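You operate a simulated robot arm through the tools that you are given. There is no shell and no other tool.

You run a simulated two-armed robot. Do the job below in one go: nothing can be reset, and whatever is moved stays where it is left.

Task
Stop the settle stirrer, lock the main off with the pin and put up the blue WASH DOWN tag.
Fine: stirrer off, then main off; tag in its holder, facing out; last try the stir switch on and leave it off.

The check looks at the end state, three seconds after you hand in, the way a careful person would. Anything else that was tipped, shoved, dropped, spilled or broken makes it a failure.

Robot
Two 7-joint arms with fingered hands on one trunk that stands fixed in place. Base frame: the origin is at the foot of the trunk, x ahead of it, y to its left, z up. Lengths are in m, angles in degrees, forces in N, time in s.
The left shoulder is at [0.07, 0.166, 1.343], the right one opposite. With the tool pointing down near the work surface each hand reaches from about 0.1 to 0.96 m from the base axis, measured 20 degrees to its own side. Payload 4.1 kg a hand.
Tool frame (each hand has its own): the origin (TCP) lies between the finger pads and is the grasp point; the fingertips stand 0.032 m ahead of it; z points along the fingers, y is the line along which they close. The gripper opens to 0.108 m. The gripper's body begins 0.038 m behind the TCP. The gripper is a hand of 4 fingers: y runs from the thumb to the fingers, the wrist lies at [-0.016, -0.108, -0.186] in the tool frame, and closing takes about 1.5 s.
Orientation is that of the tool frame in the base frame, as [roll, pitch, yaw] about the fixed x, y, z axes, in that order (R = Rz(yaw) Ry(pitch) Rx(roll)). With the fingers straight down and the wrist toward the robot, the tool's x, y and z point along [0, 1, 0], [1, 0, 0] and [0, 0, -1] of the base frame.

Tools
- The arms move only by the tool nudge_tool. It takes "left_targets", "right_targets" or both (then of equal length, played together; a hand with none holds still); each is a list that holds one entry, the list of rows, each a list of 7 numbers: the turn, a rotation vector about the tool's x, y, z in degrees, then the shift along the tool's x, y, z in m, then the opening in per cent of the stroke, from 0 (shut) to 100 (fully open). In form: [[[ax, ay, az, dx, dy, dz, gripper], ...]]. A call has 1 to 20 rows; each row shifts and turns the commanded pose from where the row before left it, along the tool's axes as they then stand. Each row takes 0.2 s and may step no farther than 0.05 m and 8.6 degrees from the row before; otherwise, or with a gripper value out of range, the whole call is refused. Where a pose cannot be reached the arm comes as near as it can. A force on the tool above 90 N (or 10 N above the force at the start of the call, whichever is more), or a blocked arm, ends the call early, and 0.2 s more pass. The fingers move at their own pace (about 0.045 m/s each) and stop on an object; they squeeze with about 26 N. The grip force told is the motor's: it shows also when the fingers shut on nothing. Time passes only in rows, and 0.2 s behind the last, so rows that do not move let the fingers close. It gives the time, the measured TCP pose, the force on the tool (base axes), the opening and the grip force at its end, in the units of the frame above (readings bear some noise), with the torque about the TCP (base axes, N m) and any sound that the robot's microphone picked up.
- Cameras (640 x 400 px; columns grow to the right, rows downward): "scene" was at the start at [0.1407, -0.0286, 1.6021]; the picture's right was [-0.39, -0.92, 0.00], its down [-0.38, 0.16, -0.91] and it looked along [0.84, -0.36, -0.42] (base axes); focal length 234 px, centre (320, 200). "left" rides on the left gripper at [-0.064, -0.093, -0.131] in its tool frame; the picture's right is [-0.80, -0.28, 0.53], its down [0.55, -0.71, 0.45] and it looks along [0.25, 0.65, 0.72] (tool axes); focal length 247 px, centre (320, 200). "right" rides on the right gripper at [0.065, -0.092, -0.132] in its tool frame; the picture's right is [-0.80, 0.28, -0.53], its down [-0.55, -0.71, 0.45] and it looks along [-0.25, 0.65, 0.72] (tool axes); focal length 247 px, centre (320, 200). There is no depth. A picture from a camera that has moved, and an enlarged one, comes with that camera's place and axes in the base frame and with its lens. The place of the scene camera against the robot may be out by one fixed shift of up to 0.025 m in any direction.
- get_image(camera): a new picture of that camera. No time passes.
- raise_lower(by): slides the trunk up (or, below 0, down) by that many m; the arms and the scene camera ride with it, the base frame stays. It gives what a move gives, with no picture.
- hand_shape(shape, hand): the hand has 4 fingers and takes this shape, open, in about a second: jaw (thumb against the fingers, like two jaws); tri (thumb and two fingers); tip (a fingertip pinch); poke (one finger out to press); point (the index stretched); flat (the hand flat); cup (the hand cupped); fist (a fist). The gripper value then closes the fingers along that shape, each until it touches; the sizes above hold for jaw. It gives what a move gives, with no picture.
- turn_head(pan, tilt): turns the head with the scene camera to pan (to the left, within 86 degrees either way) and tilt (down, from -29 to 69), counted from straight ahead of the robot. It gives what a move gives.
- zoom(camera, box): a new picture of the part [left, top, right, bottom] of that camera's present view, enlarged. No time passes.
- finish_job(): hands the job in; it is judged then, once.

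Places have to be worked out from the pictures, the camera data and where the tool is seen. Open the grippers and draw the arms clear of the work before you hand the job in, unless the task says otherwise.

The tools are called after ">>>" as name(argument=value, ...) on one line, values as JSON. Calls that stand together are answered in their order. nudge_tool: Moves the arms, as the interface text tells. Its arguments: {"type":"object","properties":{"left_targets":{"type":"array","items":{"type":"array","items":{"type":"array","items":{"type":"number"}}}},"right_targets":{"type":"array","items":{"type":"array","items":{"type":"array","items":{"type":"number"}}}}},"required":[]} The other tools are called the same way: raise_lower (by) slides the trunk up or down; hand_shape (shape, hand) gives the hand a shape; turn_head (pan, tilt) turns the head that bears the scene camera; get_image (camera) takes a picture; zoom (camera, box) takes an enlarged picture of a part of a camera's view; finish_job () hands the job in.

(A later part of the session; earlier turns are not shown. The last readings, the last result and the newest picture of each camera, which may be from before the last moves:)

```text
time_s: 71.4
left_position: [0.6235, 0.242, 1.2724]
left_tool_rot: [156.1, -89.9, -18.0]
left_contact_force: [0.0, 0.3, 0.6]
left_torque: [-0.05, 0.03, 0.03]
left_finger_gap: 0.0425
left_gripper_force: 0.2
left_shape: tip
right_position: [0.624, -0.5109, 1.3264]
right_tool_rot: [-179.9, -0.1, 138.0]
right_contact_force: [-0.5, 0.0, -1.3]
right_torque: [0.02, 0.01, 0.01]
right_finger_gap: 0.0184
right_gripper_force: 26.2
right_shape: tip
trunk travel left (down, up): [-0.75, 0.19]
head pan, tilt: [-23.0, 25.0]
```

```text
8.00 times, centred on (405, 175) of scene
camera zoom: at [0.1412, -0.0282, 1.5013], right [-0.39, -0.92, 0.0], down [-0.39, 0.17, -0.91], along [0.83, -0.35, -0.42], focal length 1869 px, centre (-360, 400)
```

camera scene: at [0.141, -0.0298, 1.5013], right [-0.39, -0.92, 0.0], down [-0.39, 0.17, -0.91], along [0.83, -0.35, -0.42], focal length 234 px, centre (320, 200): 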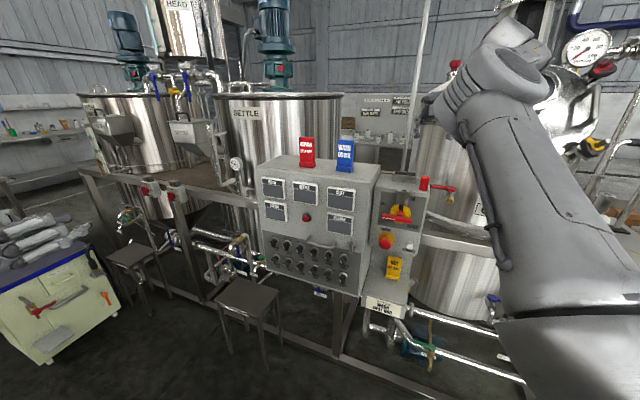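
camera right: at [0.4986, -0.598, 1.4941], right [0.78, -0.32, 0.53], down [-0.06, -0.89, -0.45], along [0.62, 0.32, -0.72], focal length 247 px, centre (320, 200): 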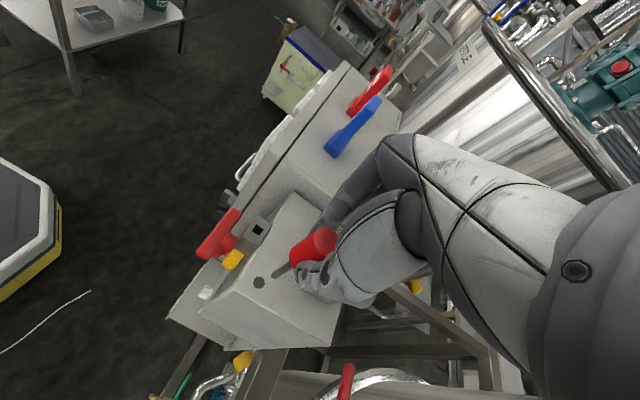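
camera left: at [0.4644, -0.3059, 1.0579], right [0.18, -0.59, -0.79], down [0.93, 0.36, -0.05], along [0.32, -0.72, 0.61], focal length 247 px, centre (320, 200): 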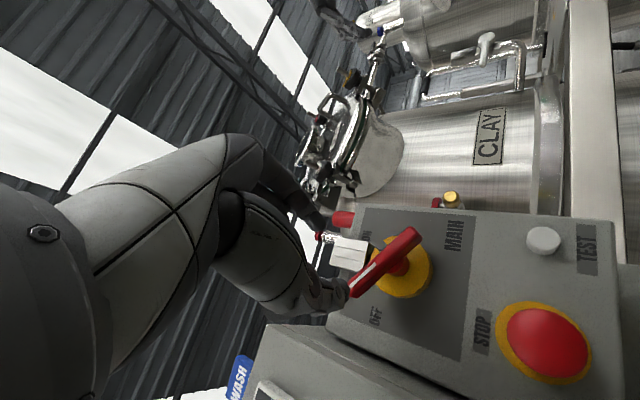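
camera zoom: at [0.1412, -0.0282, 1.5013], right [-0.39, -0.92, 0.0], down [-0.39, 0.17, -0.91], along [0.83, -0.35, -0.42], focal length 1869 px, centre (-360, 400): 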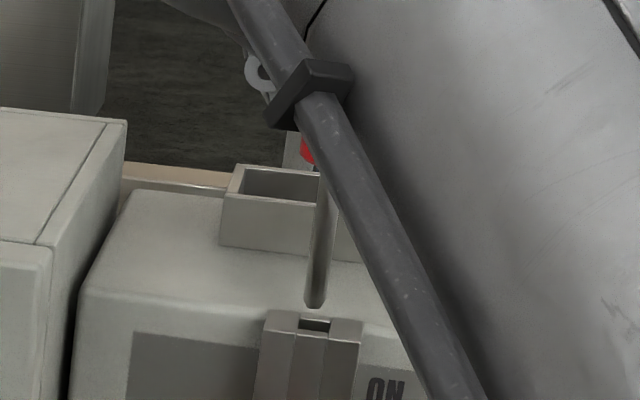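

The tip hovers about 7 mm above the guide, offset by roughly 2.5 mm in n and 1.6 mm in u. I correct that, go down 4 mm and look again.

>>> nudge_tool(right_targets=[[[0, 0, 0, 0.0025, -0.0016, 0, 0], [0, 0, 0, 0, 0, 0.004, 0], [0, 0, 0, 0, 0, 0, 0], [0, 0, 0, 0, 0, 0, 0]]])

>>> zoom(camera="right", box=[250, 245, 310, 295])

>>> zoom(camera="scene", box=[385, 160, 425, 190])

```text
time_s: 72.4
left_position: [0.6236, 0.2404, 1.272]
left_tool_rot: [97.0, -89.9, 40.9]
left_contact_force: [-0.2, 0.5, 0.5]
left_torque: [-0.02, 0.0, 0.01]
left_finger_gap: 0.0431
left_gripper_force: 0.1
left_shape: tip
right_position: [0.6217, -0.5107, 1.3219]
right_tool_rot: [-179.9, -0.1, 138.1]
right_contact_force: [0.9, 0.4, -1.0]
right_torque: [-0.01, -0.01, 0.01]
right_finger_gap: 0.0184
right_gripper_force: 26.0
right_shape: tip
trunk travel left (down, up): [-0.75, 0.19]
head pan, tilt: [-23.0, 25.0]
```

```text
8.00 times, centred on (280, 270) of right
camera zoom: at [0.5132, -0.5365, 1.4548], right [0.78, -0.32, 0.53], down [-0.06, -0.89, -0.45], along [0.62, 0.32, -0.72], focal length 1976 px, centre (640, -360)
```

zoom: 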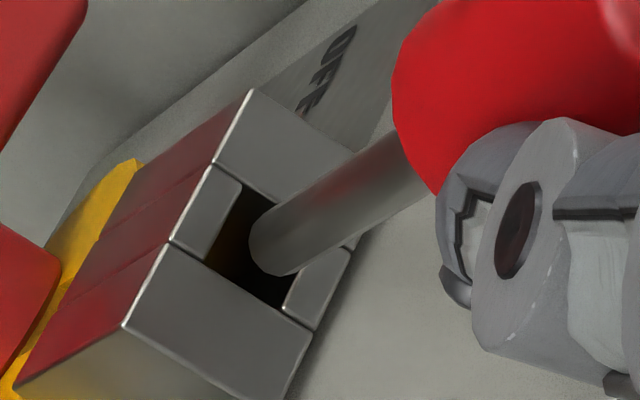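

```text
13.33 times, centred on (405, 175) of scene
camera zoom: at [0.1407, -0.028, 1.5014], right [-0.39, -0.92, 0.0], down [-0.39, 0.17, -0.91], along [0.83, -0.35, -0.42], focal length 3114 px, centre (-813, 533)
```

zoom: 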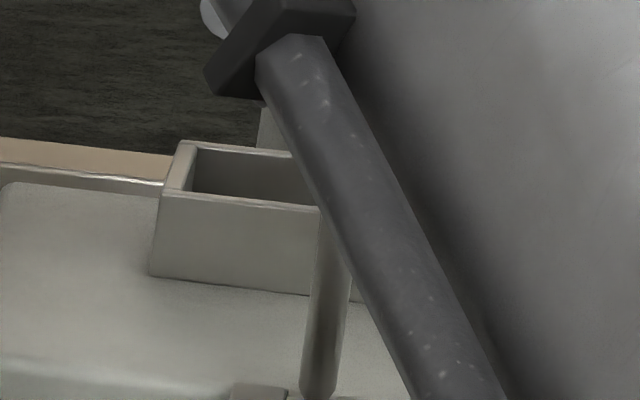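

The tip is now centred in the hole to under a millimetre. I lower it 20 mm into the guide and check the forces.

>>> nudge_tool(right_targets=[[[0, 0, 0, 0, 0, 0.005, 0], [0, 0, 0, 0, 0, 0.005, 0], [0, 0, 0, 0, 0, 0.005, 0], [0, 0, 0, 0, 0, 0.005, 0], [0, 0, 0, 0, 0, 0, 0]]])

>>> zoom(camera="right", box=[250, 235, 330, 305])

```text
time_s: 73.6
left_position: [0.6228, 0.2419, 1.2717]
left_tool_rot: [-158.2, -90.0, -63.7]
left_contact_force: [-0.1, 0.4, -0.6]
left_torque: [-0.06, 0.01, 0.02]
left_finger_gap: 0.0429
left_gripper_force: 0.0
left_shape: tip
right_position: [0.6222, -0.5123, 1.3019]
right_tool_rot: [-179.8, -0.2, 137.9]
right_contact_force: [-0.2, -0.6, -0.8]
right_torque: [0.01, 0.0, 0.02]
right_finger_gap: 0.0181
right_gripper_force: 25.9
right_shape: tip
trunk travel left (down, up): [-0.75, 0.19]
head pan, tilt: [-23.0, 25.0]
```

```text
5.71 times, centred on (290, 270) of right
camera zoom: at [0.5132, -0.5377, 1.4341], right [0.78, -0.32, 0.53], down [-0.06, -0.89, -0.45], along [0.62, 0.32, -0.72], focal length 1411 px, centre (491, -200)
```

zoom: 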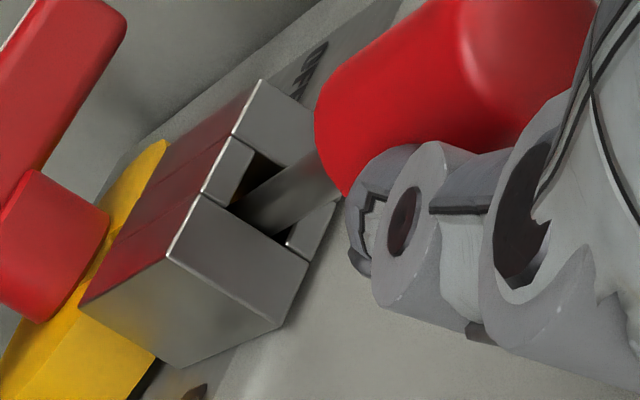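

The shank has entered the hole with no force. I lower it further to nearly seated.

>>> nudge_tool(right_targets=[[[0, 0, 0, 0, 0, 0.008, 0], [0, 0, 0, 0, 0, 0.008, 0], [0, 0, 0, 0, 0, 0.008, 0], [0, 0, 0, 0, 0, 0.008, 0], [0, 0, 0, 0, 0, 0.004, 0], [0, 0, 0, 0, 0, 0, 0]]])

>>> zoom(camera="right", box=[220, 205, 340, 305])

>>> zoom(camera="scene", box=[370, 140, 450, 230])

```text
time_s: 75.0
left_position: [0.6228, 0.2412, 1.2722]
left_tool_rot: [117.4, -89.9, 20.6]
left_contact_force: [0.3, -0.1, -0.7]
left_torque: [0.02, 0.04, 0.01]
left_finger_gap: 0.0432
left_gripper_force: 0.0
left_shape: tip
right_position: [0.6226, -0.5117, 1.2653]
right_tool_rot: [-179.9, -0.1, 138.0]
right_contact_force: [0.1, -0.4, -0.9]
right_torque: [0.03, -0.01, 0.02]
right_finger_gap: 0.0184
right_gripper_force: 25.8
right_shape: tip
trunk travel left (down, up): [-0.75, 0.19]
head pan, tilt: [-23.0, 25.0]
```

```text
4.00 times, centred on (280, 255) of right
camera zoom: at [0.5135, -0.5377, 1.3975], right [0.78, -0.32, 0.53], down [-0.06, -0.89, -0.45], along [0.62, 0.32, -0.72], focal length 988 px, centre (480, -20)
```

zoom: 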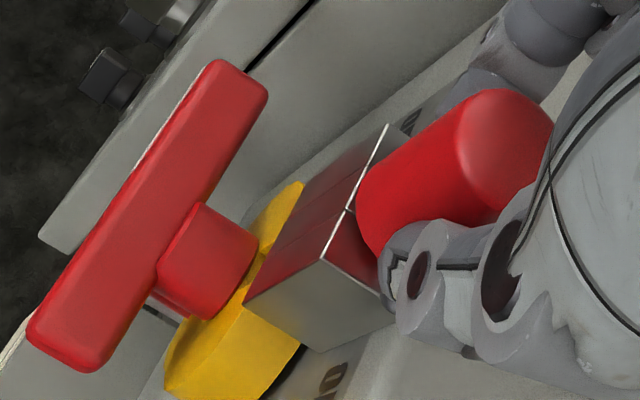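

```text
4.44 times, centred on (410, 185) of scene
camera zoom: at [0.1408, -0.0281, 1.5014], right [-0.39, -0.92, 0.0], down [-0.39, 0.17, -0.91], along [0.83, -0.35, -0.42], focal length 1038 px, centre (-80, 267)
```

zoom: 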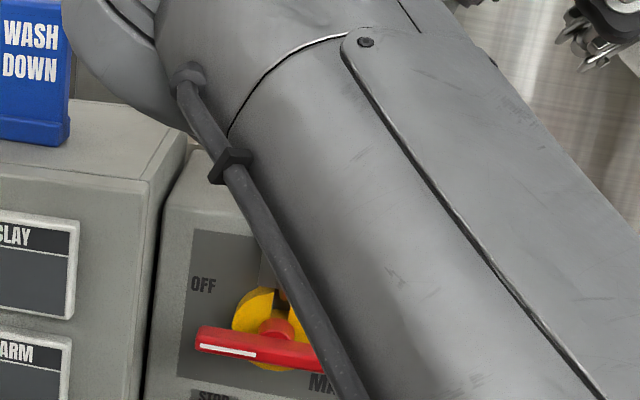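

No resistance and the head is just above the guide. I press the last few millimetres, then open the pinch.

>>> nudge_tool(right_targets=[[[0, 0, 0, 0, 0, 0.003, 0], [0, 0, 0, 0, 0, 0.003, 0], [0, 0, 0, 0, 0, 0, 0]]])

>>> zoom(camera="right", box=[220, 205, 340, 305])

```text
time_s: 75.8
left_position: [0.6224, 0.2415, 1.2739]
left_tool_rot: [-32.8, -89.9, 170.7]
left_contact_force: [-0.5, -0.1, -0.4]
left_torque: [-0.03, -0.01, 0.0]
left_finger_gap: 0.043
left_gripper_force: 0.2
left_shape: tip
right_position: [0.6213, -0.5117, 1.2622]
right_tool_rot: [180.0, 0.0, 138.0]
right_contact_force: [5.0, -5.3, 18.5]
right_torque: [-0.16, -0.13, 0.02]
right_finger_gap: 0.0193
right_gripper_force: 25.8
right_shape: tip
trunk travel left (down, up): [-0.75, 0.19]
head pan, tilt: [-23.0, 25.0]
```

```text
4.00 times, centred on (280, 255) of right
camera zoom: at [0.5116, -0.5367, 1.3941], right [0.78, -0.32, 0.53], down [-0.06, -0.89, -0.45], along [0.62, 0.32, -0.72], focal length 988 px, centre (480, -20)
```

zoom: 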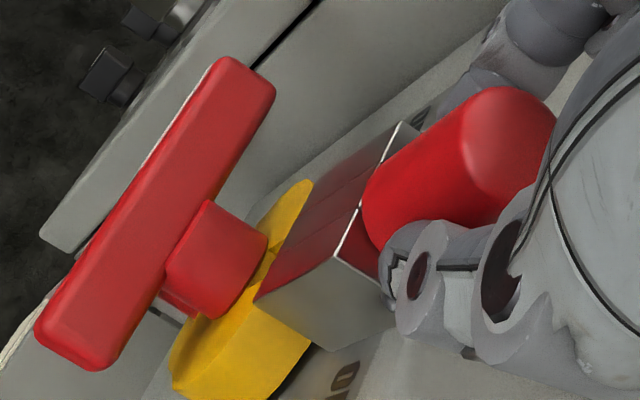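

It seats with 18 N at the same height it had when parked, so it is fully home. I open and lift straight off.

>>> nudge_tool(right_targets=[[[0, 0, 0, 0, 0, 0, 50], [0, 0, 0, 0, 0, 0, 50], [0, 0, 0, 0, 0, 0, 50], [0, 0, 0, 0, 0, 0, 50], [0, 0, 0, 0, 0, -0.02, 50], [0, 0, 0, 0, 0, -0.04, 50], [0, 0, 0, 0, 0, -0.04, 50], [0, 0, 0, 0, 0, -0.04, 50]]])

>>> zoom(camera="right", box=[180, 200, 340, 320])

>>> get_image(camera="scene")

>>> get_image(camera="right")

```text
time_s: 77.6
left_position: [0.6224, 0.2415, 1.2727]
left_tool_rot: [-82.9, -89.9, -139.0]
left_contact_force: [0.7, -0.2, 0.3]
left_torque: [0.0, 0.03, 0.02]
left_finger_gap: 0.0429
left_gripper_force: 0.0
left_shape: tip
right_position: [0.6191, -0.5121, 1.4031]
right_tool_rot: [-179.9, -0.2, 138.0]
right_contact_force: [-0.7, 0.9, -0.1]
right_torque: [-0.02, -0.03, 0.01]
right_finger_gap: 0.0536
right_gripper_force: 0.1
right_shape: tip
trunk travel left (down, up): [-0.75, 0.19]
head pan, tilt: [-23.0, 25.0]
```

```text
3.33 times, centred on (260, 260) of right
camera zoom: at [0.5093, -0.5373, 1.5348], right [0.78, -0.32, 0.53], down [-0.06, -0.89, -0.45], along [0.62, 0.32, -0.72], focal length 823 px, centre (520, 0)
```

zoom: 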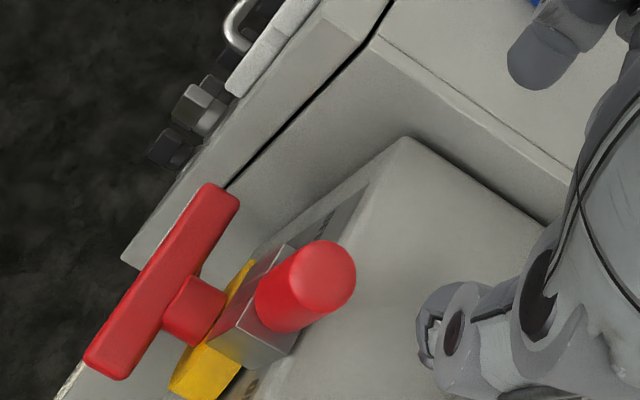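

```text
taken
camera scene: at [0.1394, -0.0281, 1.5015], right [-0.39, -0.92, 0.0], down [-0.39, 0.17, -0.91], along [0.83, -0.35, -0.42], focal length 234 px, centre (320, 200)
```

scene: 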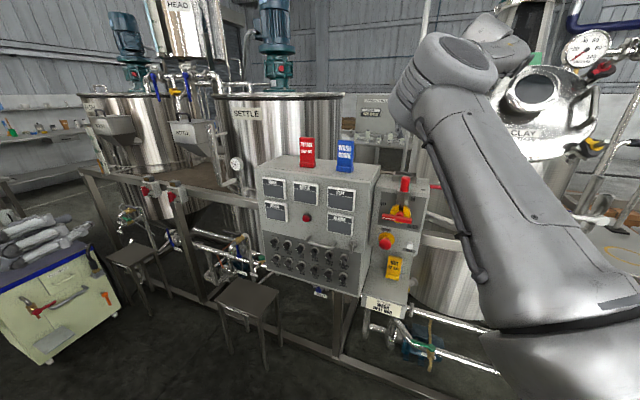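

```text
taken
camera right: at [0.5093, -0.5373, 1.5348], right [0.78, -0.32, 0.53], down [-0.06, -0.89, -0.45], along [0.62, 0.32, -0.72], focal length 247 px, centre (320, 200)
```

right: 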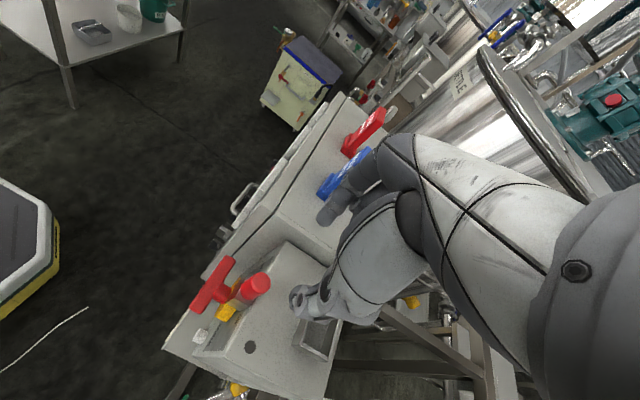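

The pin stands in the guide. I check it from the scene camera and measure the blue tag from the right camera.

>>> zoom(camera="scene", box=[380, 160, 430, 240])

>>> zoom(camera="right", box=[290, 90, 410, 210])

>>> zoom(camera="scene", box=[320, 125, 380, 185])

```text
5.00 times, centred on (405, 200) of scene
camera zoom: at [0.1394, -0.0281, 1.5015], right [-0.39, -0.92, 0.0], down [-0.39, 0.17, -0.91], along [0.83, -0.35, -0.42], focal length 1168 px, centre (-105, 200)
```

zoom: 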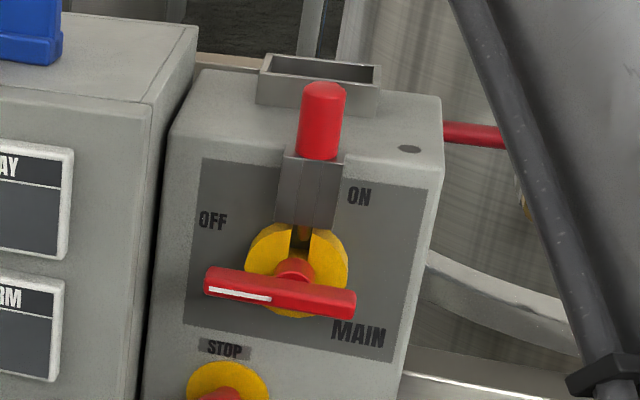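

```text
3.33 times, centred on (350, 150) of right
camera zoom: at [0.5093, -0.5373, 1.5348], right [0.78, -0.32, 0.53], down [-0.06, -0.89, -0.45], along [0.62, 0.32, -0.72], focal length 823 px, centre (220, 367)
```

zoom: 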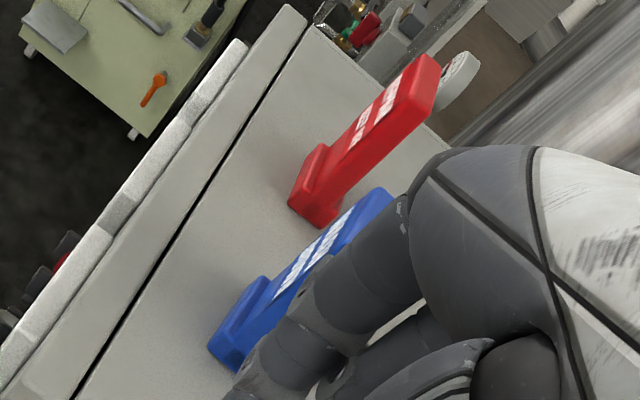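

```text
6.67 times, centred on (350, 155) of scene
camera zoom: at [0.1394, -0.0281, 1.5015], right [-0.39, -0.92, 0.0], down [-0.39, 0.17, -0.91], along [0.83, -0.35, -0.42], focal length 1557 px, centre (120, 500)
```

zoom: 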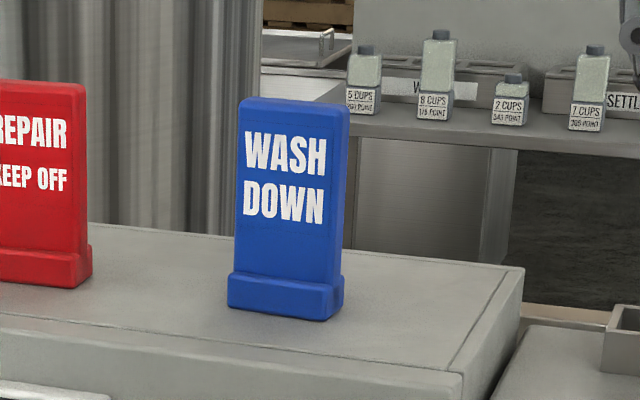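

The shank shows in the yellow disc's notch: the main is locked off. Now the tag: I lift, turn the right hand 90° so it closes across the tag's faces, and change to the jaw shape.

>>> nudge_tool(right_targets=[[[0, 0, 0, 0, 0, -0.03, 50], [0, 0, 0, 0, 0, -0.03, 50], [0, 0, 8.2, 0, 0, 0, 50], [0, 0, 8.2, 0, 0, 0, 50], [0, 0, 8.2, 0, 0, 0, 50], [0, 0, 8.2, 0, 0, 0, 50], [0, 0, 8.2, 0, 0, 0, 50], [0, 0, 8.2, 0, 0, 0, 50], [0, 0, 8.2, 0, 0, 0, 50], [0, 0, 8.2, 0, 0, 0, 50], [0, 0, 8.2, 0, 0, 0, 50], [0, 0, 8.2, 0, 0, 0, 50], [0, 0, 8.0, 0, 0, 0, 50]]])

>>> hand_shape(hand="right", shape="jaw")

>>> get_image(camera="right")

>>> get_image(camera="scene")

```text
time_s: 80.4
left_position: [0.6222, 0.2412, 1.272]
left_tool_rot: [-160.1, -89.9, -61.9]
left_contact_force: [-0.2, 0.8, -0.1]
left_torque: [0.0, -0.01, -0.02]
left_finger_gap: 0.0431
left_gripper_force: 0.1
left_shape: tip
right_position: [0.6233, -0.5121, 1.4594]
right_tool_rot: [-179.9, 0.1, 47.9]
right_contact_force: [-0.2, 0.1, -0.1]
right_torque: [-0.05, 0.0, 0.02]
right_finger_gap: 0.0538
right_gripper_force: 0.0
right_shape: tip
trunk travel left (down, up): [-0.75, 0.19]
head pan, tilt: [-23.0, 25.0]
```

```text
time_s: 81.3
left_position: [0.624, 0.2409, 1.2736]
left_tool_rot: [-82.7, -90.0, -139.4]
left_contact_force: [0.3, -0.7, 0.7]
left_torque: [-0.01, 0.0, 0.0]
left_finger_gap: 0.0429
left_gripper_force: 0.1
left_shape: tip
right_position: [0.6227, -0.5132, 1.4605]
right_tool_rot: [-179.9, 0.1, 48.1]
right_contact_force: [-0.5, 0.4, -0.2]
right_torque: [0.0, 0.0, 0.0]
right_finger_gap: 0.1078
right_gripper_force: 0.0
right_shape: jaw
trunk travel left (down, up): [-0.75, 0.19]
head pan, tilt: [-23.0, 25.0]
```

```text
taken
camera right: at [0.5975, -0.4032, 1.5918], right [-0.32, -0.78, 0.53], down [-0.89, 0.06, -0.45], along [0.32, -0.62, -0.72], focal length 247 px, centre (320, 200)
```

right: 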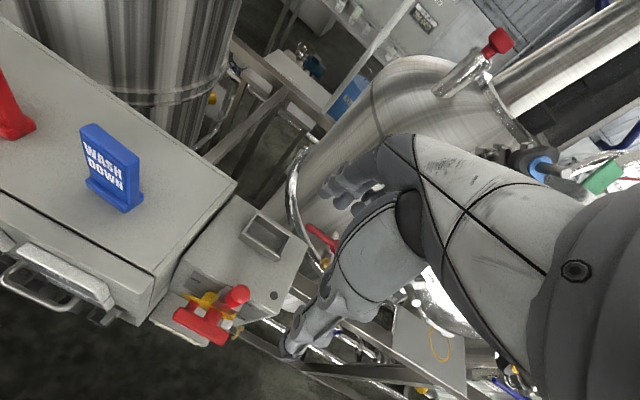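

```text
taken
camera scene: at [0.1407, -0.028, 1.5014], right [-0.39, -0.92, 0.0], down [-0.39, 0.17, -0.91], along [0.83, -0.35, -0.42], focal length 234 px, centre (320, 200)
```

scene: 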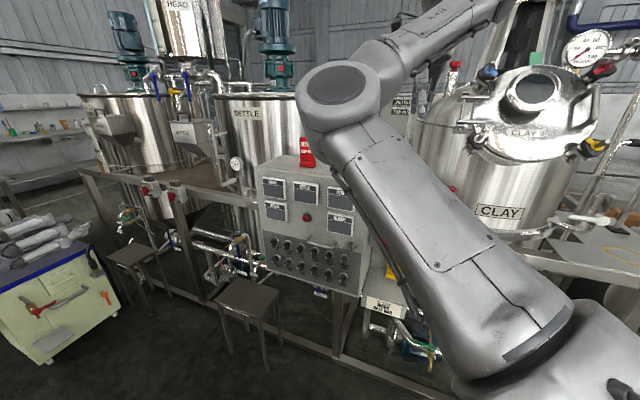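

This gives a clear view of the tag and the tray. I zoom in on both to measure.

>>> zoom(camera="right", box=[60, 110, 160, 220])

>>> zoom(camera="right", box=[170, 190, 310, 350])

```text
3.64 times, centred on (110, 165) of right
camera zoom: at [0.5975, -0.4032, 1.5918], right [-0.32, -0.78, 0.53], down [-0.89, 0.06, -0.45], along [0.32, -0.62, -0.72], focal length 898 px, centre (1084, 327)
```

zoom: 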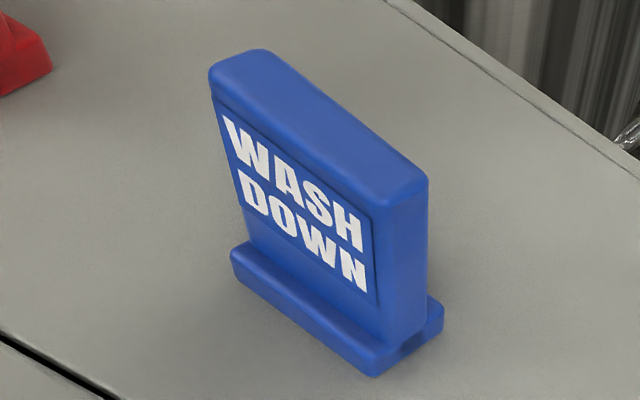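

```text
2.50 times, centred on (240, 270) of right
camera zoom: at [0.5975, -0.4032, 1.5918], right [-0.32, -0.78, 0.53], down [-0.89, 0.06, -0.45], along [0.32, -0.62, -0.72], focal length 617 px, centre (520, 25)
```

zoom: 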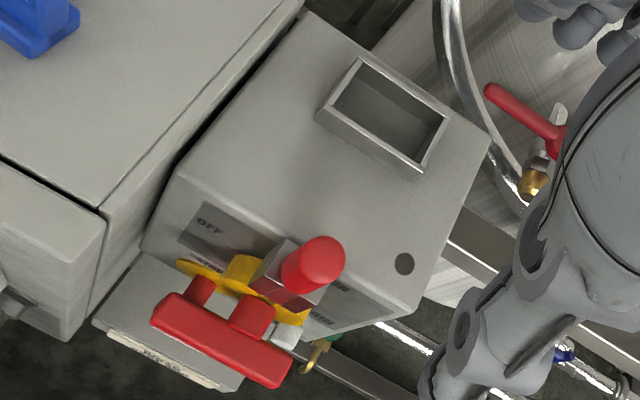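

Tag foot centre is about (0.783, -0.397), top at z 1.341, yawed about 6° clockwise from the panel. I zoom in on the tray once more for inner dimensions.

>>> zoom(camera="right", box=[235, 205, 310, 265])

>>> zoom(camera="right", box=[70, 115, 150, 215])

```text
6.67 times, centred on (272, 235) of right
camera zoom: at [0.5975, -0.4032, 1.5918], right [-0.32, -0.78, 0.53], down [-0.89, 0.06, -0.45], along [0.32, -0.62, -0.72], focal length 1646 px, centre (637, -33)
```

zoom: 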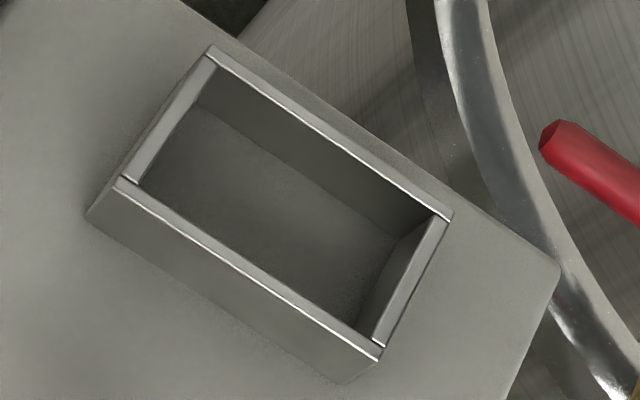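

```text
4.00 times, centred on (110, 165) of right
camera zoom: at [0.5975, -0.4032, 1.5918], right [-0.32, -0.78, 0.53], down [-0.89, 0.06, -0.45], along [0.32, -0.62, -0.72], focal length 988 px, centre (1160, 340)
```

zoom: 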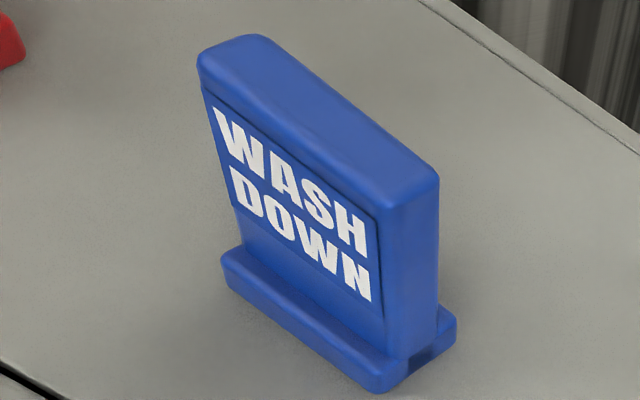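

Tray outer size is 0.073 x 0.042 at (0.697, -0.577) and the tag's foot is 0.052 x 0.028, yawed about 3.5° clockwise of the tray. I move the right hand above the tag, half open, and turn it to match.

>>> nudge_tool(right_targets=[[[0, 0, 0, 0.0387, 0.0083, 0, 55], [0, 0, 0, 0.0387, 0.0083, 0, 55], [0, 0, 0, 0.0387, 0.0083, 0, 55], [0, 0, 0, 0.0387, 0.0083, 0, 55], [0, 0, 0, 0.0388, 0.0082, 0, 55], [0, 0, 3.5, 0, 0, 0, 55], [0, 0, 0, 0, 0, 0.02, 55], [0, 0, 0, 0, 0, 0, 55]]])

>>> get_image(camera="right")

>>> zoom(camera="right", box=[210, 170, 370, 350])

>>> zoom(camera="scene", box=[300, 90, 400, 190])

```text
time_s: 83.1
left_position: [0.6232, 0.2409, 1.2742]
left_tool_rot: [-34.4, -90.0, 172.3]
left_contact_force: [-0.1, -0.1, 0.8]
left_torque: [-0.01, 0.04, 0.01]
left_finger_gap: 0.0431
left_gripper_force: 0.1
left_shape: tip
right_position: [0.761, -0.4152, 1.4379]
right_tool_rot: [-179.9, 0.2, 48.0]
right_contact_force: [-1.1, 0.7, -0.1]
right_torque: [-0.01, -0.01, -0.01]
right_finger_gap: 0.0597
right_gripper_force: 0.1
right_shape: jaw
right hand out of reach, approached as far as the arm can: row 5, 6
trunk travel left (down, up): [-0.75, 0.19]
head pan, tilt: [-23.0, 25.0]
```

```text
taken
camera right: at [0.7352, -0.3058, 1.5694], right [-0.32, -0.78, 0.53], down [-0.89, 0.06, -0.45], along [0.32, -0.62, -0.72], focal length 247 px, centre (320, 200)
```

right: 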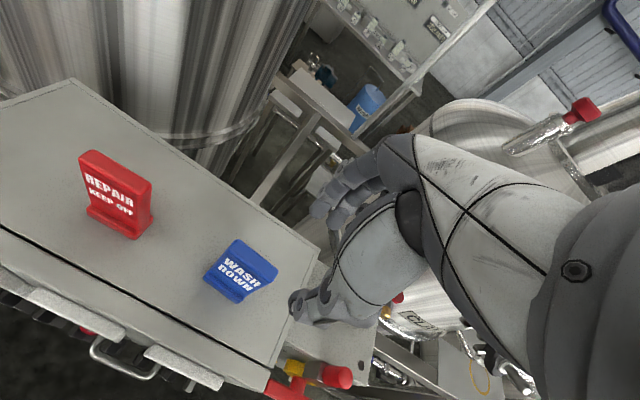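

```text
2.22 times, centred on (290, 260) of right
camera zoom: at [0.7352, -0.3058, 1.5694], right [-0.32, -0.78, 0.53], down [-0.89, 0.06, -0.45], along [0.32, -0.62, -0.72], focal length 549 px, centre (387, 67)
```

zoom: 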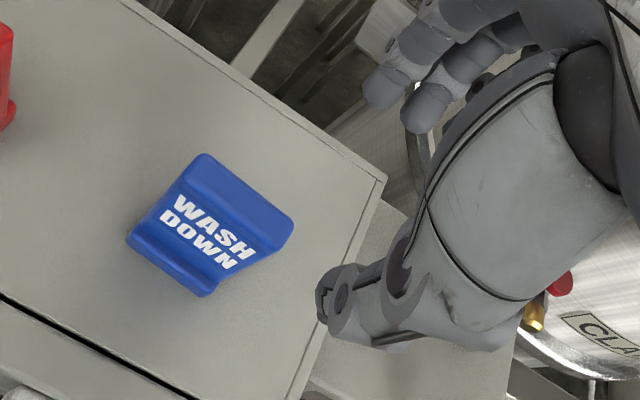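

```text
4.00 times, centred on (350, 140) of scene
camera zoom: at [0.1403, -0.0282, 1.5015], right [-0.39, -0.92, 0.0], down [-0.39, 0.17, -0.91], along [0.83, -0.35, -0.42], focal length 934 px, centre (200, 440)
```

zoom: 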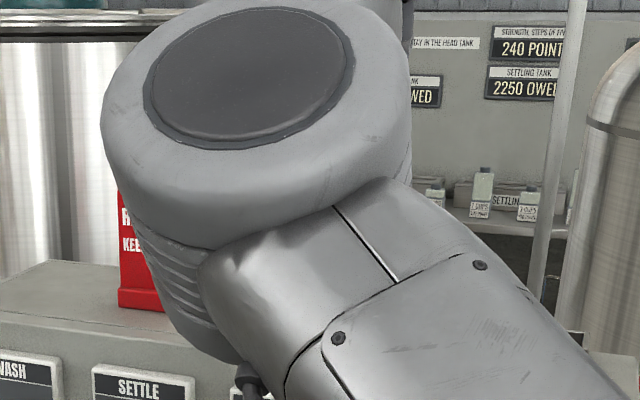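

The arm is at its limit a couple of centimetres short, so I raise the trunk 0.15 m to bring the shoulder nearer the wrist's height, then finish the move over the tag at (0.778, -0.399).

>>> raise_lower(by=0.15)

>>> nudge_tool(right_targets=[[[0, 0, 0, 0.0117, 0.0009, 0.0, 50], [0, 0, 0, 0.0117, 0.0009, 0.0, 50], [0, 0, 3.5, 0, 0, 0, 50], [0, 0, 0, 0, 0, 0.04, 50], [0, 0, 0, 0, 0, 0.04, 50], [0, 0, 0, 0, 0, 0.04, 50], [0, 0, 0, 0, 0, 0.03, 50], [0, 0, 0, 0, 0, 0, 50]]])

>>> zoom(camera="right", box=[210, 170, 370, 350])

>>> get_image(camera="scene")

```text
time_s: 84.8
left_position: [0.6245, 0.2406, 1.4227]
left_tool_rot: [-168.2, -89.9, -53.8]
left_contact_force: [-0.1, -0.4, 0.6]
left_torque: [-0.01, 0.02, -0.04]
left_finger_gap: 0.0431
left_gripper_force: 0.2
left_shape: tip
right_position: [0.7605, -0.4148, 1.5875]
right_tool_rot: [-179.9, 0.1, 47.9]
right_contact_force: [-0.2, -0.4, -1.2]
right_torque: [-0.01, -0.02, 0.04]
right_finger_gap: 0.0597
right_gripper_force: 0.1
right_shape: jaw
trunk travel left (down, up): [-0.9, 0.04]
head pan, tilt: [-23.0, 25.0]
```

```text
time_s: 86.6
left_position: [0.6237, 0.2415, 1.4231]
left_tool_rot: [86.9, -90.0, 51.1]
left_contact_force: [-0.2, 0.0, 0.1]
left_torque: [0.01, -0.02, -0.03]
left_finger_gap: 0.0431
left_gripper_force: 0.1
left_shape: tip
right_position: [0.7683, -0.4049, 1.4395]
right_tool_rot: [-179.9, 0.2, 48.1]
right_contact_force: [0.0, 0.0, 0.0]
right_torque: [-0.02, -0.02, 0.01]
right_finger_gap: 0.0547
right_gripper_force: 0.2
right_shape: jaw
right hand out of reach, approached as far as the arm can: row 2, 3
trunk travel left (down, up): [-0.9, 0.04]
head pan, tilt: [-23.0, 25.0]
```

```text
2.22 times, centred on (290, 260) of right
camera zoom: at [0.7417, -0.2946, 1.5723], right [-0.32, -0.78, 0.53], down [-0.89, 0.06, -0.45], along [0.32, -0.62, -0.72], focal length 549 px, centre (387, 67)
```

zoom: 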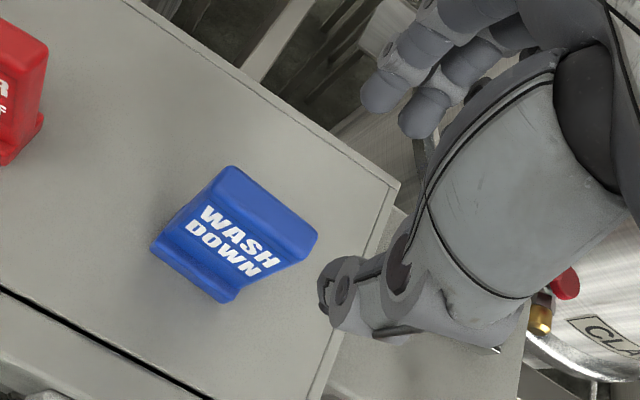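

```text
taken
camera scene: at [0.141, -0.0281, 1.6514], right [-0.39, -0.92, 0.0], down [-0.39, 0.17, -0.91], along [0.83, -0.35, -0.42], focal length 234 px, centre (320, 200)
```

scene: 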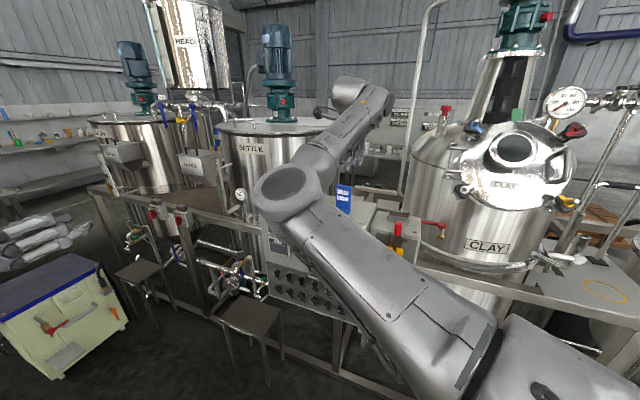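

The tag is 13 mm left and 4 mm back of the tool axis. I descend a bit, where the arm has more room, and make that shift.

>>> nudge_tool(right_targets=[[[0, 0, 0, 0, 0, 0.025, 55], [0, 0, 0, 0, 0, 0.02, 55], [0, 0, 0, 0.0127, 0.0036, 0, 55], [0, 0, 0, 0, 0, 0, 55]]])

>>> zoom(camera="right", box=[210, 170, 370, 350])

```text
time_s: 87.6
left_position: [0.6229, 0.2419, 1.422]
left_tool_rot: [-172.8, -89.9, -49.2]
left_contact_force: [0.7, 0.0, -0.2]
left_torque: [-0.03, -0.02, 0.0]
left_finger_gap: 0.043
left_gripper_force: 0.1
left_shape: tip
right_position: [0.778, -0.3999, 1.3915]
right_tool_rot: [-179.9, 0.1, 48.0]
right_contact_force: [-0.3, 0.3, -0.7]
right_torque: [-0.01, -0.01, 0.02]
right_finger_gap: 0.059
right_gripper_force: 0.0
right_shape: jaw
trunk travel left (down, up): [-0.9, 0.04]
head pan, tilt: [-23.0, 25.0]
```

```text
2.22 times, centred on (290, 260) of right
camera zoom: at [0.7531, -0.2898, 1.5234], right [-0.32, -0.78, 0.53], down [-0.89, 0.06, -0.45], along [0.31, -0.62, -0.72], focal length 549 px, centre (387, 67)
```

zoom: 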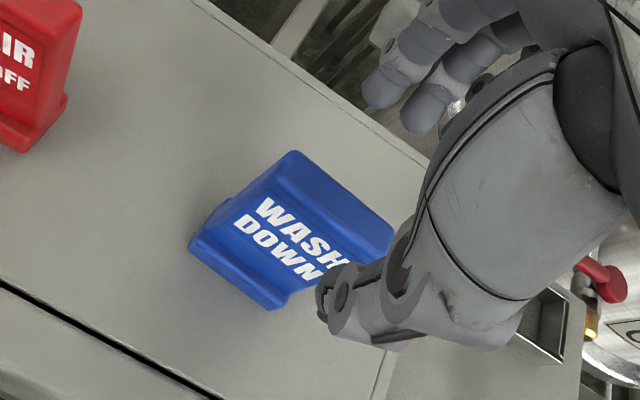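

The tag's top is now centred on the tool axis. I descend so the fingers straddle the upper half of the tag.

>>> nudge_tool(right_targets=[[[0, 0, 0, 0, 0, 0.025, 55], [0, 0, 0, 0, 0, 0.025, 55], [0, 0, 0, 0, 0, 0.016, 55], [0, 0, 0, 0, 0, 0, 55]]])

>>> zoom(camera="right", box=[230, 150, 390, 330])

>>> zoom(camera="scene", box=[280, 140, 400, 260])

```text
time_s: 88.6
left_position: [0.6243, 0.2409, 1.4226]
left_tool_rot: [-47.1, -89.9, -174.9]
left_contact_force: [-0.3, -0.9, 0.0]
left_torque: [0.01, 0.02, 0.01]
left_finger_gap: 0.0432
left_gripper_force: 0.0
left_shape: tip
right_position: [0.7795, -0.3987, 1.3276]
right_tool_rot: [-179.9, 0.0, 48.0]
right_contact_force: [0.2, 0.2, 0.8]
right_torque: [0.01, -0.01, 0.03]
right_finger_gap: 0.0591
right_gripper_force: 0.1
right_shape: jaw
trunk travel left (down, up): [-0.9, 0.04]
head pan, tilt: [-23.0, 25.0]
```

```text
2.22 times, centred on (310, 240) of right
camera zoom: at [0.7543, -0.2904, 1.4602], right [-0.32, -0.78, 0.53], down [-0.89, 0.06, -0.45], along [0.32, -0.62, -0.72], focal length 549 px, centre (342, 111)
```

zoom: 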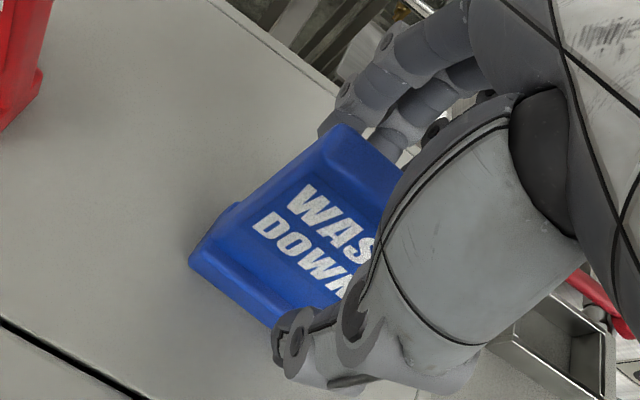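

```text
3.33 times, centred on (340, 200) of scene
camera zoom: at [0.1406, -0.0279, 1.6514], right [-0.39, -0.92, 0.0], down [-0.39, 0.16, -0.91], along [0.83, -0.35, -0.42], focal length 779 px, centre (253, 200)
```

zoom: 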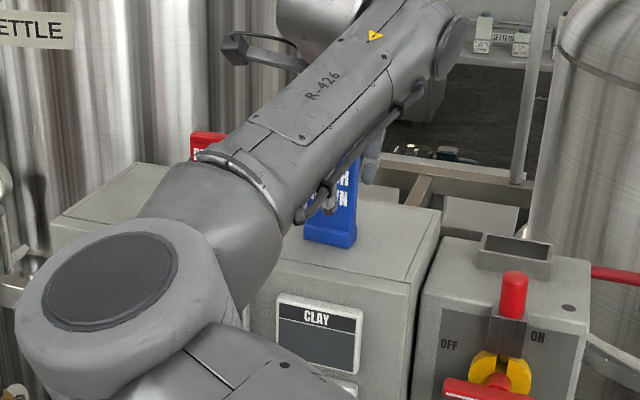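

The tag stands between the thumb and fingers with no contact. I close on it.

>>> nudge_tool(right_targets=[[[0, 0, 0, 0, 0, 0, 0], [0, 0, 0, 0, 0, 0, 0], [0, 0, 0, 0, 0, 0, 0], [0, 0, 0, 0, 0, 0, 0], [0, 0, 0, 0, 0, 0, 0], [0, 0, 0, 0, 0, 0, 0]]])

>>> zoom(camera="right", box=[230, 150, 390, 330])

>>> zoom(camera="scene", box=[300, 150, 400, 250])

```text
time_s: 90.0
left_position: [0.6236, 0.2412, 1.4218]
left_tool_rot: [-170.1, -89.9, -51.9]
left_contact_force: [-0.2, -0.8, -0.3]
left_torque: [0.02, 0.01, -0.06]
left_finger_gap: 0.043
left_gripper_force: 0.0
left_shape: tip
right_position: [0.7811, -0.4008, 1.3281]
right_tool_rot: [-179.9, 0.1, 48.0]
right_contact_force: [-0.1, -0.7, 0.0]
right_torque: [-0.03, -0.01, -0.01]
right_finger_gap: 0.0102
right_gripper_force: 26.2
right_shape: jaw
trunk travel left (down, up): [-0.9, 0.04]
head pan, tilt: [-23.0, 25.0]
```

```text
2.22 times, centred on (310, 240) of right
camera zoom: at [0.7548, -0.2904, 1.4599], right [-0.32, -0.78, 0.53], down [-0.89, 0.06, -0.45], along [0.31, -0.62, -0.72], focal length 549 px, centre (342, 111)
```

zoom: 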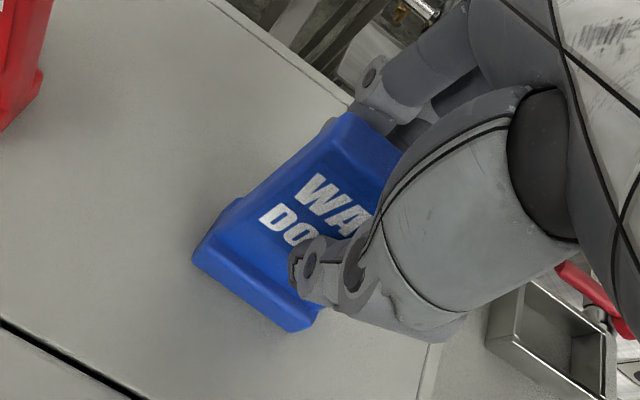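

```text
4.00 times, centred on (350, 200) of scene
camera zoom: at [0.1411, -0.028, 1.6514], right [-0.39, -0.92, 0.0], down [-0.39, 0.17, -0.91], along [0.83, -0.35, -0.42], focal length 934 px, centre (200, 200)
```

zoom: 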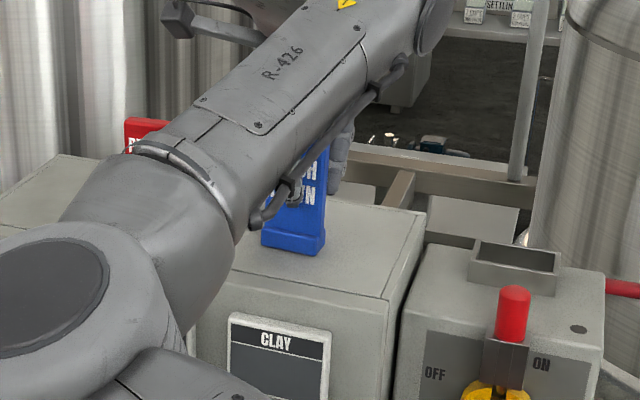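

The tag is gripped. I lift it 0.06 m straight up and check how it hangs.

>>> nudge_tool(right_targets=[[[0, 0, 0, 0, 0, -0.01, 0], [0, 0, 0, 0, 0, -0.02, 0], [0, 0, 0, 0, 0, -0.03, 0], [0, 0, 0, 0, 0, 0, 0]]])

>>> zoom(camera="right", box=[210, 150, 410, 350])

>>> zoom(camera="scene", box=[300, 130, 420, 250])

```text
time_s: 91.0
left_position: [0.6234, 0.2413, 1.4232]
left_tool_rot: [161.2, -89.9, -23.3]
left_contact_force: [-0.6, -0.3, 0.9]
left_torque: [0.04, 0.0, -0.01]
left_finger_gap: 0.043
left_gripper_force: 0.0
left_shape: tip
right_position: [0.7838, -0.3992, 1.3873]
right_tool_rot: [-179.9, 0.2, 48.0]
right_contact_force: [-0.1, -0.5, -0.1]
right_torque: [0.02, -0.01, 0.02]
right_finger_gap: 0.0101
right_gripper_force: 26.4
right_shape: jaw
trunk travel left (down, up): [-0.9, 0.04]
head pan, tilt: [-23.0, 25.0]
```

```text
2.00 times, centred on (310, 250) of right
camera zoom: at [0.7575, -0.2901, 1.519], right [-0.32, -0.78, 0.53], down [-0.89, 0.06, -0.45], along [0.31, -0.62, -0.72], focal length 494 px, centre (340, 100)
```

zoom: 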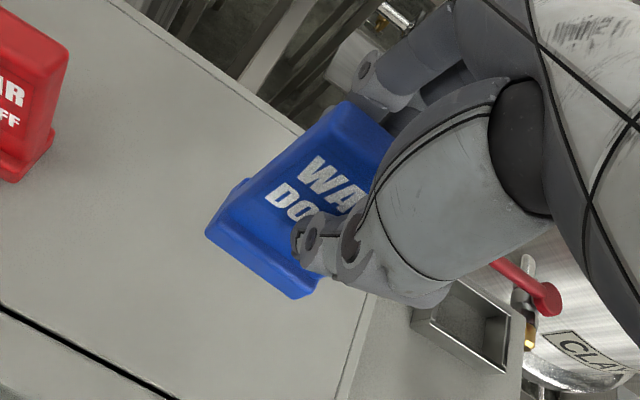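

```text
3.33 times, centred on (360, 190) of scene
camera zoom: at [0.1413, -0.0281, 1.6513], right [-0.39, -0.92, 0.0], down [-0.39, 0.17, -0.91], along [0.83, -0.35, -0.42], focal length 779 px, centre (187, 233)
```

zoom: 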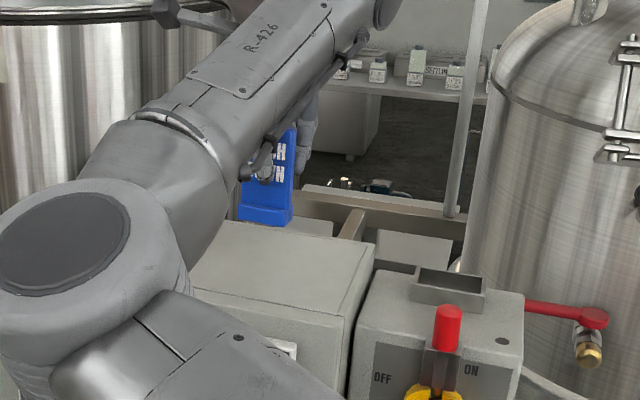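

The tag hangs straight in the grip, about 4 mm right of the tool axis. I carry it at this height over to above the tray.

>>> nudge_tool(right_targets=[[[0, 0, 0, -0.0373, 0.0103, 0, 0], [0, 0, 0, -0.0373, 0.0103, 0, 0], [0, 0, 0, -0.0373, 0.0103, 0, 0], [0, 0, 0, -0.0373, 0.0103, 0, 0], [0, 0, 0, -0.0372, 0.0102, 0, 0], [0, 0, 0, 0, 0, 0, 0], [0, 0, 0, 0, 0, 0, 0]]])

>>> zoom(camera="right", box=[180, 170, 380, 370])

>>> zoom(camera="scene", box=[340, 150, 460, 270])

```text
time_s: 92.6
left_position: [0.6226, 0.2412, 1.4224]
left_tool_rot: [-32.9, -89.9, 170.9]
left_contact_force: [-0.6, -0.3, -0.1]
left_torque: [0.01, 0.04, 0.04]
left_finger_gap: 0.0428
left_gripper_force: 0.1
left_shape: tip
right_position: [0.6948, -0.5703, 1.387]
right_tool_rot: [-179.9, 0.1, 48.1]
right_contact_force: [-1.0, -0.3, -1.5]
right_torque: [0.03, -0.03, -0.02]
right_finger_gap: 0.01
right_gripper_force: 25.7
right_shape: jaw
trunk travel left (down, up): [-0.9, 0.04]
head pan, tilt: [-23.0, 25.0]
```

```text
2.00 times, centred on (280, 270) of right
camera zoom: at [0.6701, -0.4605, 1.5183], right [-0.32, -0.78, 0.53], down [-0.89, 0.06, -0.45], along [0.32, -0.62, -0.72], focal length 494 px, centre (400, 60)
```

zoom: 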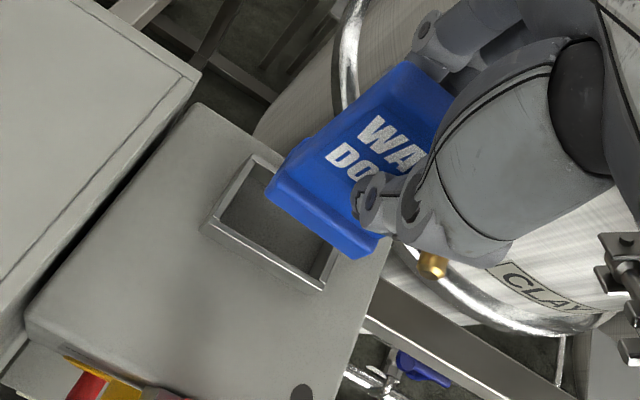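

```text
3.33 times, centred on (400, 210) of scene
camera zoom: at [0.1414, -0.0274, 1.6513], right [-0.39, -0.92, 0.0], down [-0.39, 0.16, -0.91], along [0.83, -0.35, -0.42], focal length 779 px, centre (53, 167)
```

zoom: 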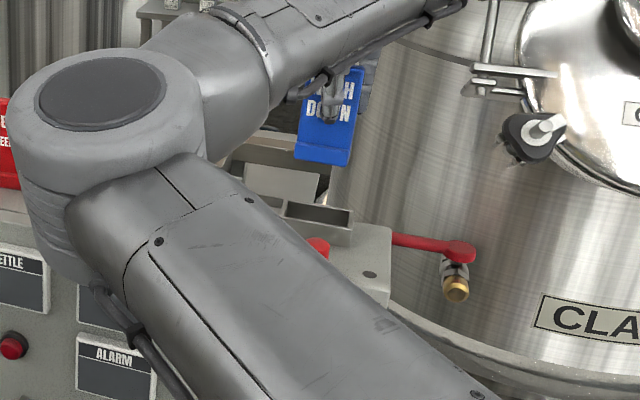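

The tag hovers over the tray. I zoom in closely to compare the foot and the tray corners in the hand's own frame.

>>> zoom(camera="right", box=[270, 235, 380, 325])

```text
4.44 times, centred on (325, 280) of right
camera zoom: at [0.6701, -0.4605, 1.5183], right [-0.32, -0.78, 0.53], down [-0.89, 0.06, -0.45], along [0.32, -0.62, -0.72], focal length 1098 px, centre (298, -156)
```

zoom: 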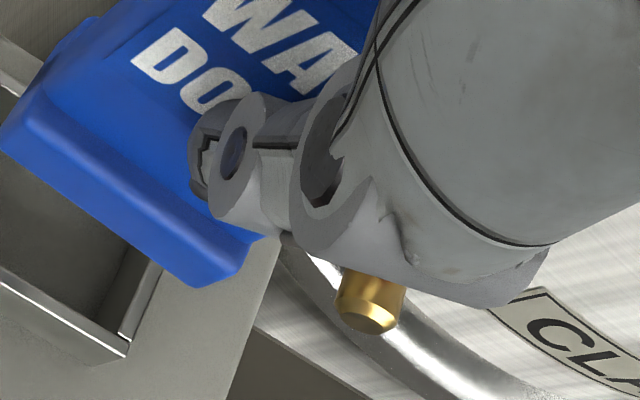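

I re-aim the zoom at the tray and the tag's foot.

>>> zoom(camera="right", box=[215, 240, 325, 325])

```text
4.71 times, centred on (270, 282) of right
camera zoom: at [0.6701, -0.4605, 1.5183], right [-0.32, -0.78, 0.53], down [-0.89, 0.06, -0.45], along [0.32, -0.62, -0.72], focal length 1162 px, centre (555, -188)
```

zoom: 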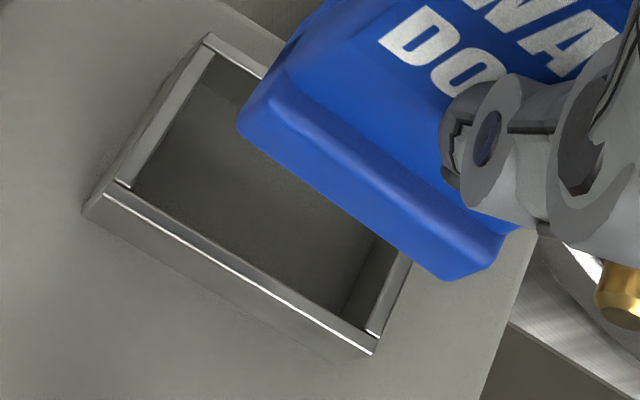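

In the hand's frame the tray centre is 2-3 mm right and 5.5 mm behind the tag's foot, with 3.4° of yaw between them. I correct both and lower to about 1 cm above the rim.

>>> nudge_tool(right_targets=[[[0, 0, -3.4, 0, 0, 0, 0], [0, 0, 0, -0.0026, 0.0055, 0, 0], [0, 0, 0, 0, 0, 0.025, 0], [0, 0, 0, 0, 0, 0.022, 0], [0, 0, 0, 0, 0, 0, 0], [0, 0, 0, 0, 0, 0, 0]]])

>>> zoom(camera="right", box=[225, 230, 335, 315])

>>> zoom(camera="scene", box=[370, 170, 440, 240])

```text
time_s: 94.0
left_position: [0.6231, 0.2402, 1.4227]
left_tool_rot: [-160.6, -89.8, -61.3]
left_contact_force: [0.5, -0.1, 0.5]
left_torque: [-0.01, 0.0, 0.01]
left_finger_gap: 0.0435
left_gripper_force: 0.1
left_shape: tip
right_position: [0.6962, -0.5783, 1.3396]
right_tool_rot: [-179.9, 0.2, 51.5]
right_contact_force: [-0.2, -0.6, -1.4]
right_torque: [-0.02, 0.01, -0.01]
right_finger_gap: 0.0103
right_gripper_force: 26.7
right_shape: jaw
trunk travel left (down, up): [-0.9, 0.04]
head pan, tilt: [-23.0, 25.0]
```

```text
4.71 times, centred on (280, 272) of right
camera zoom: at [0.6656, -0.4708, 1.4713], right [-0.27, -0.8, 0.53], down [-0.9, 0.01, -0.45], along [0.35, -0.6, -0.72], focal length 1162 px, centre (508, -141)
```

zoom: 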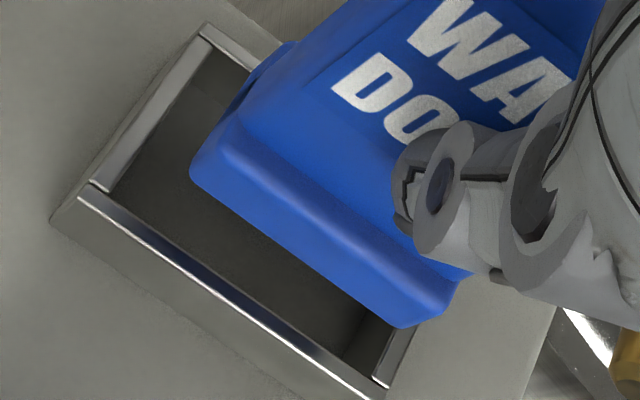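

```text
5.71 times, centred on (405, 205) of scene
camera zoom: at [0.141, -0.0282, 1.6514], right [-0.39, -0.92, 0.0], down [-0.39, 0.17, -0.91], along [0.83, -0.35, -0.42], focal length 1335 px, centre (-166, 171)
```

zoom: 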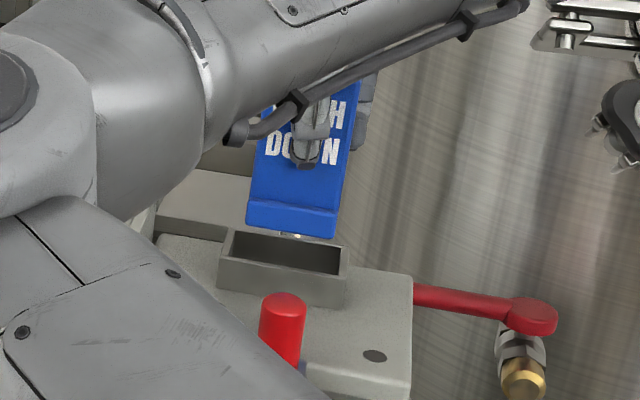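

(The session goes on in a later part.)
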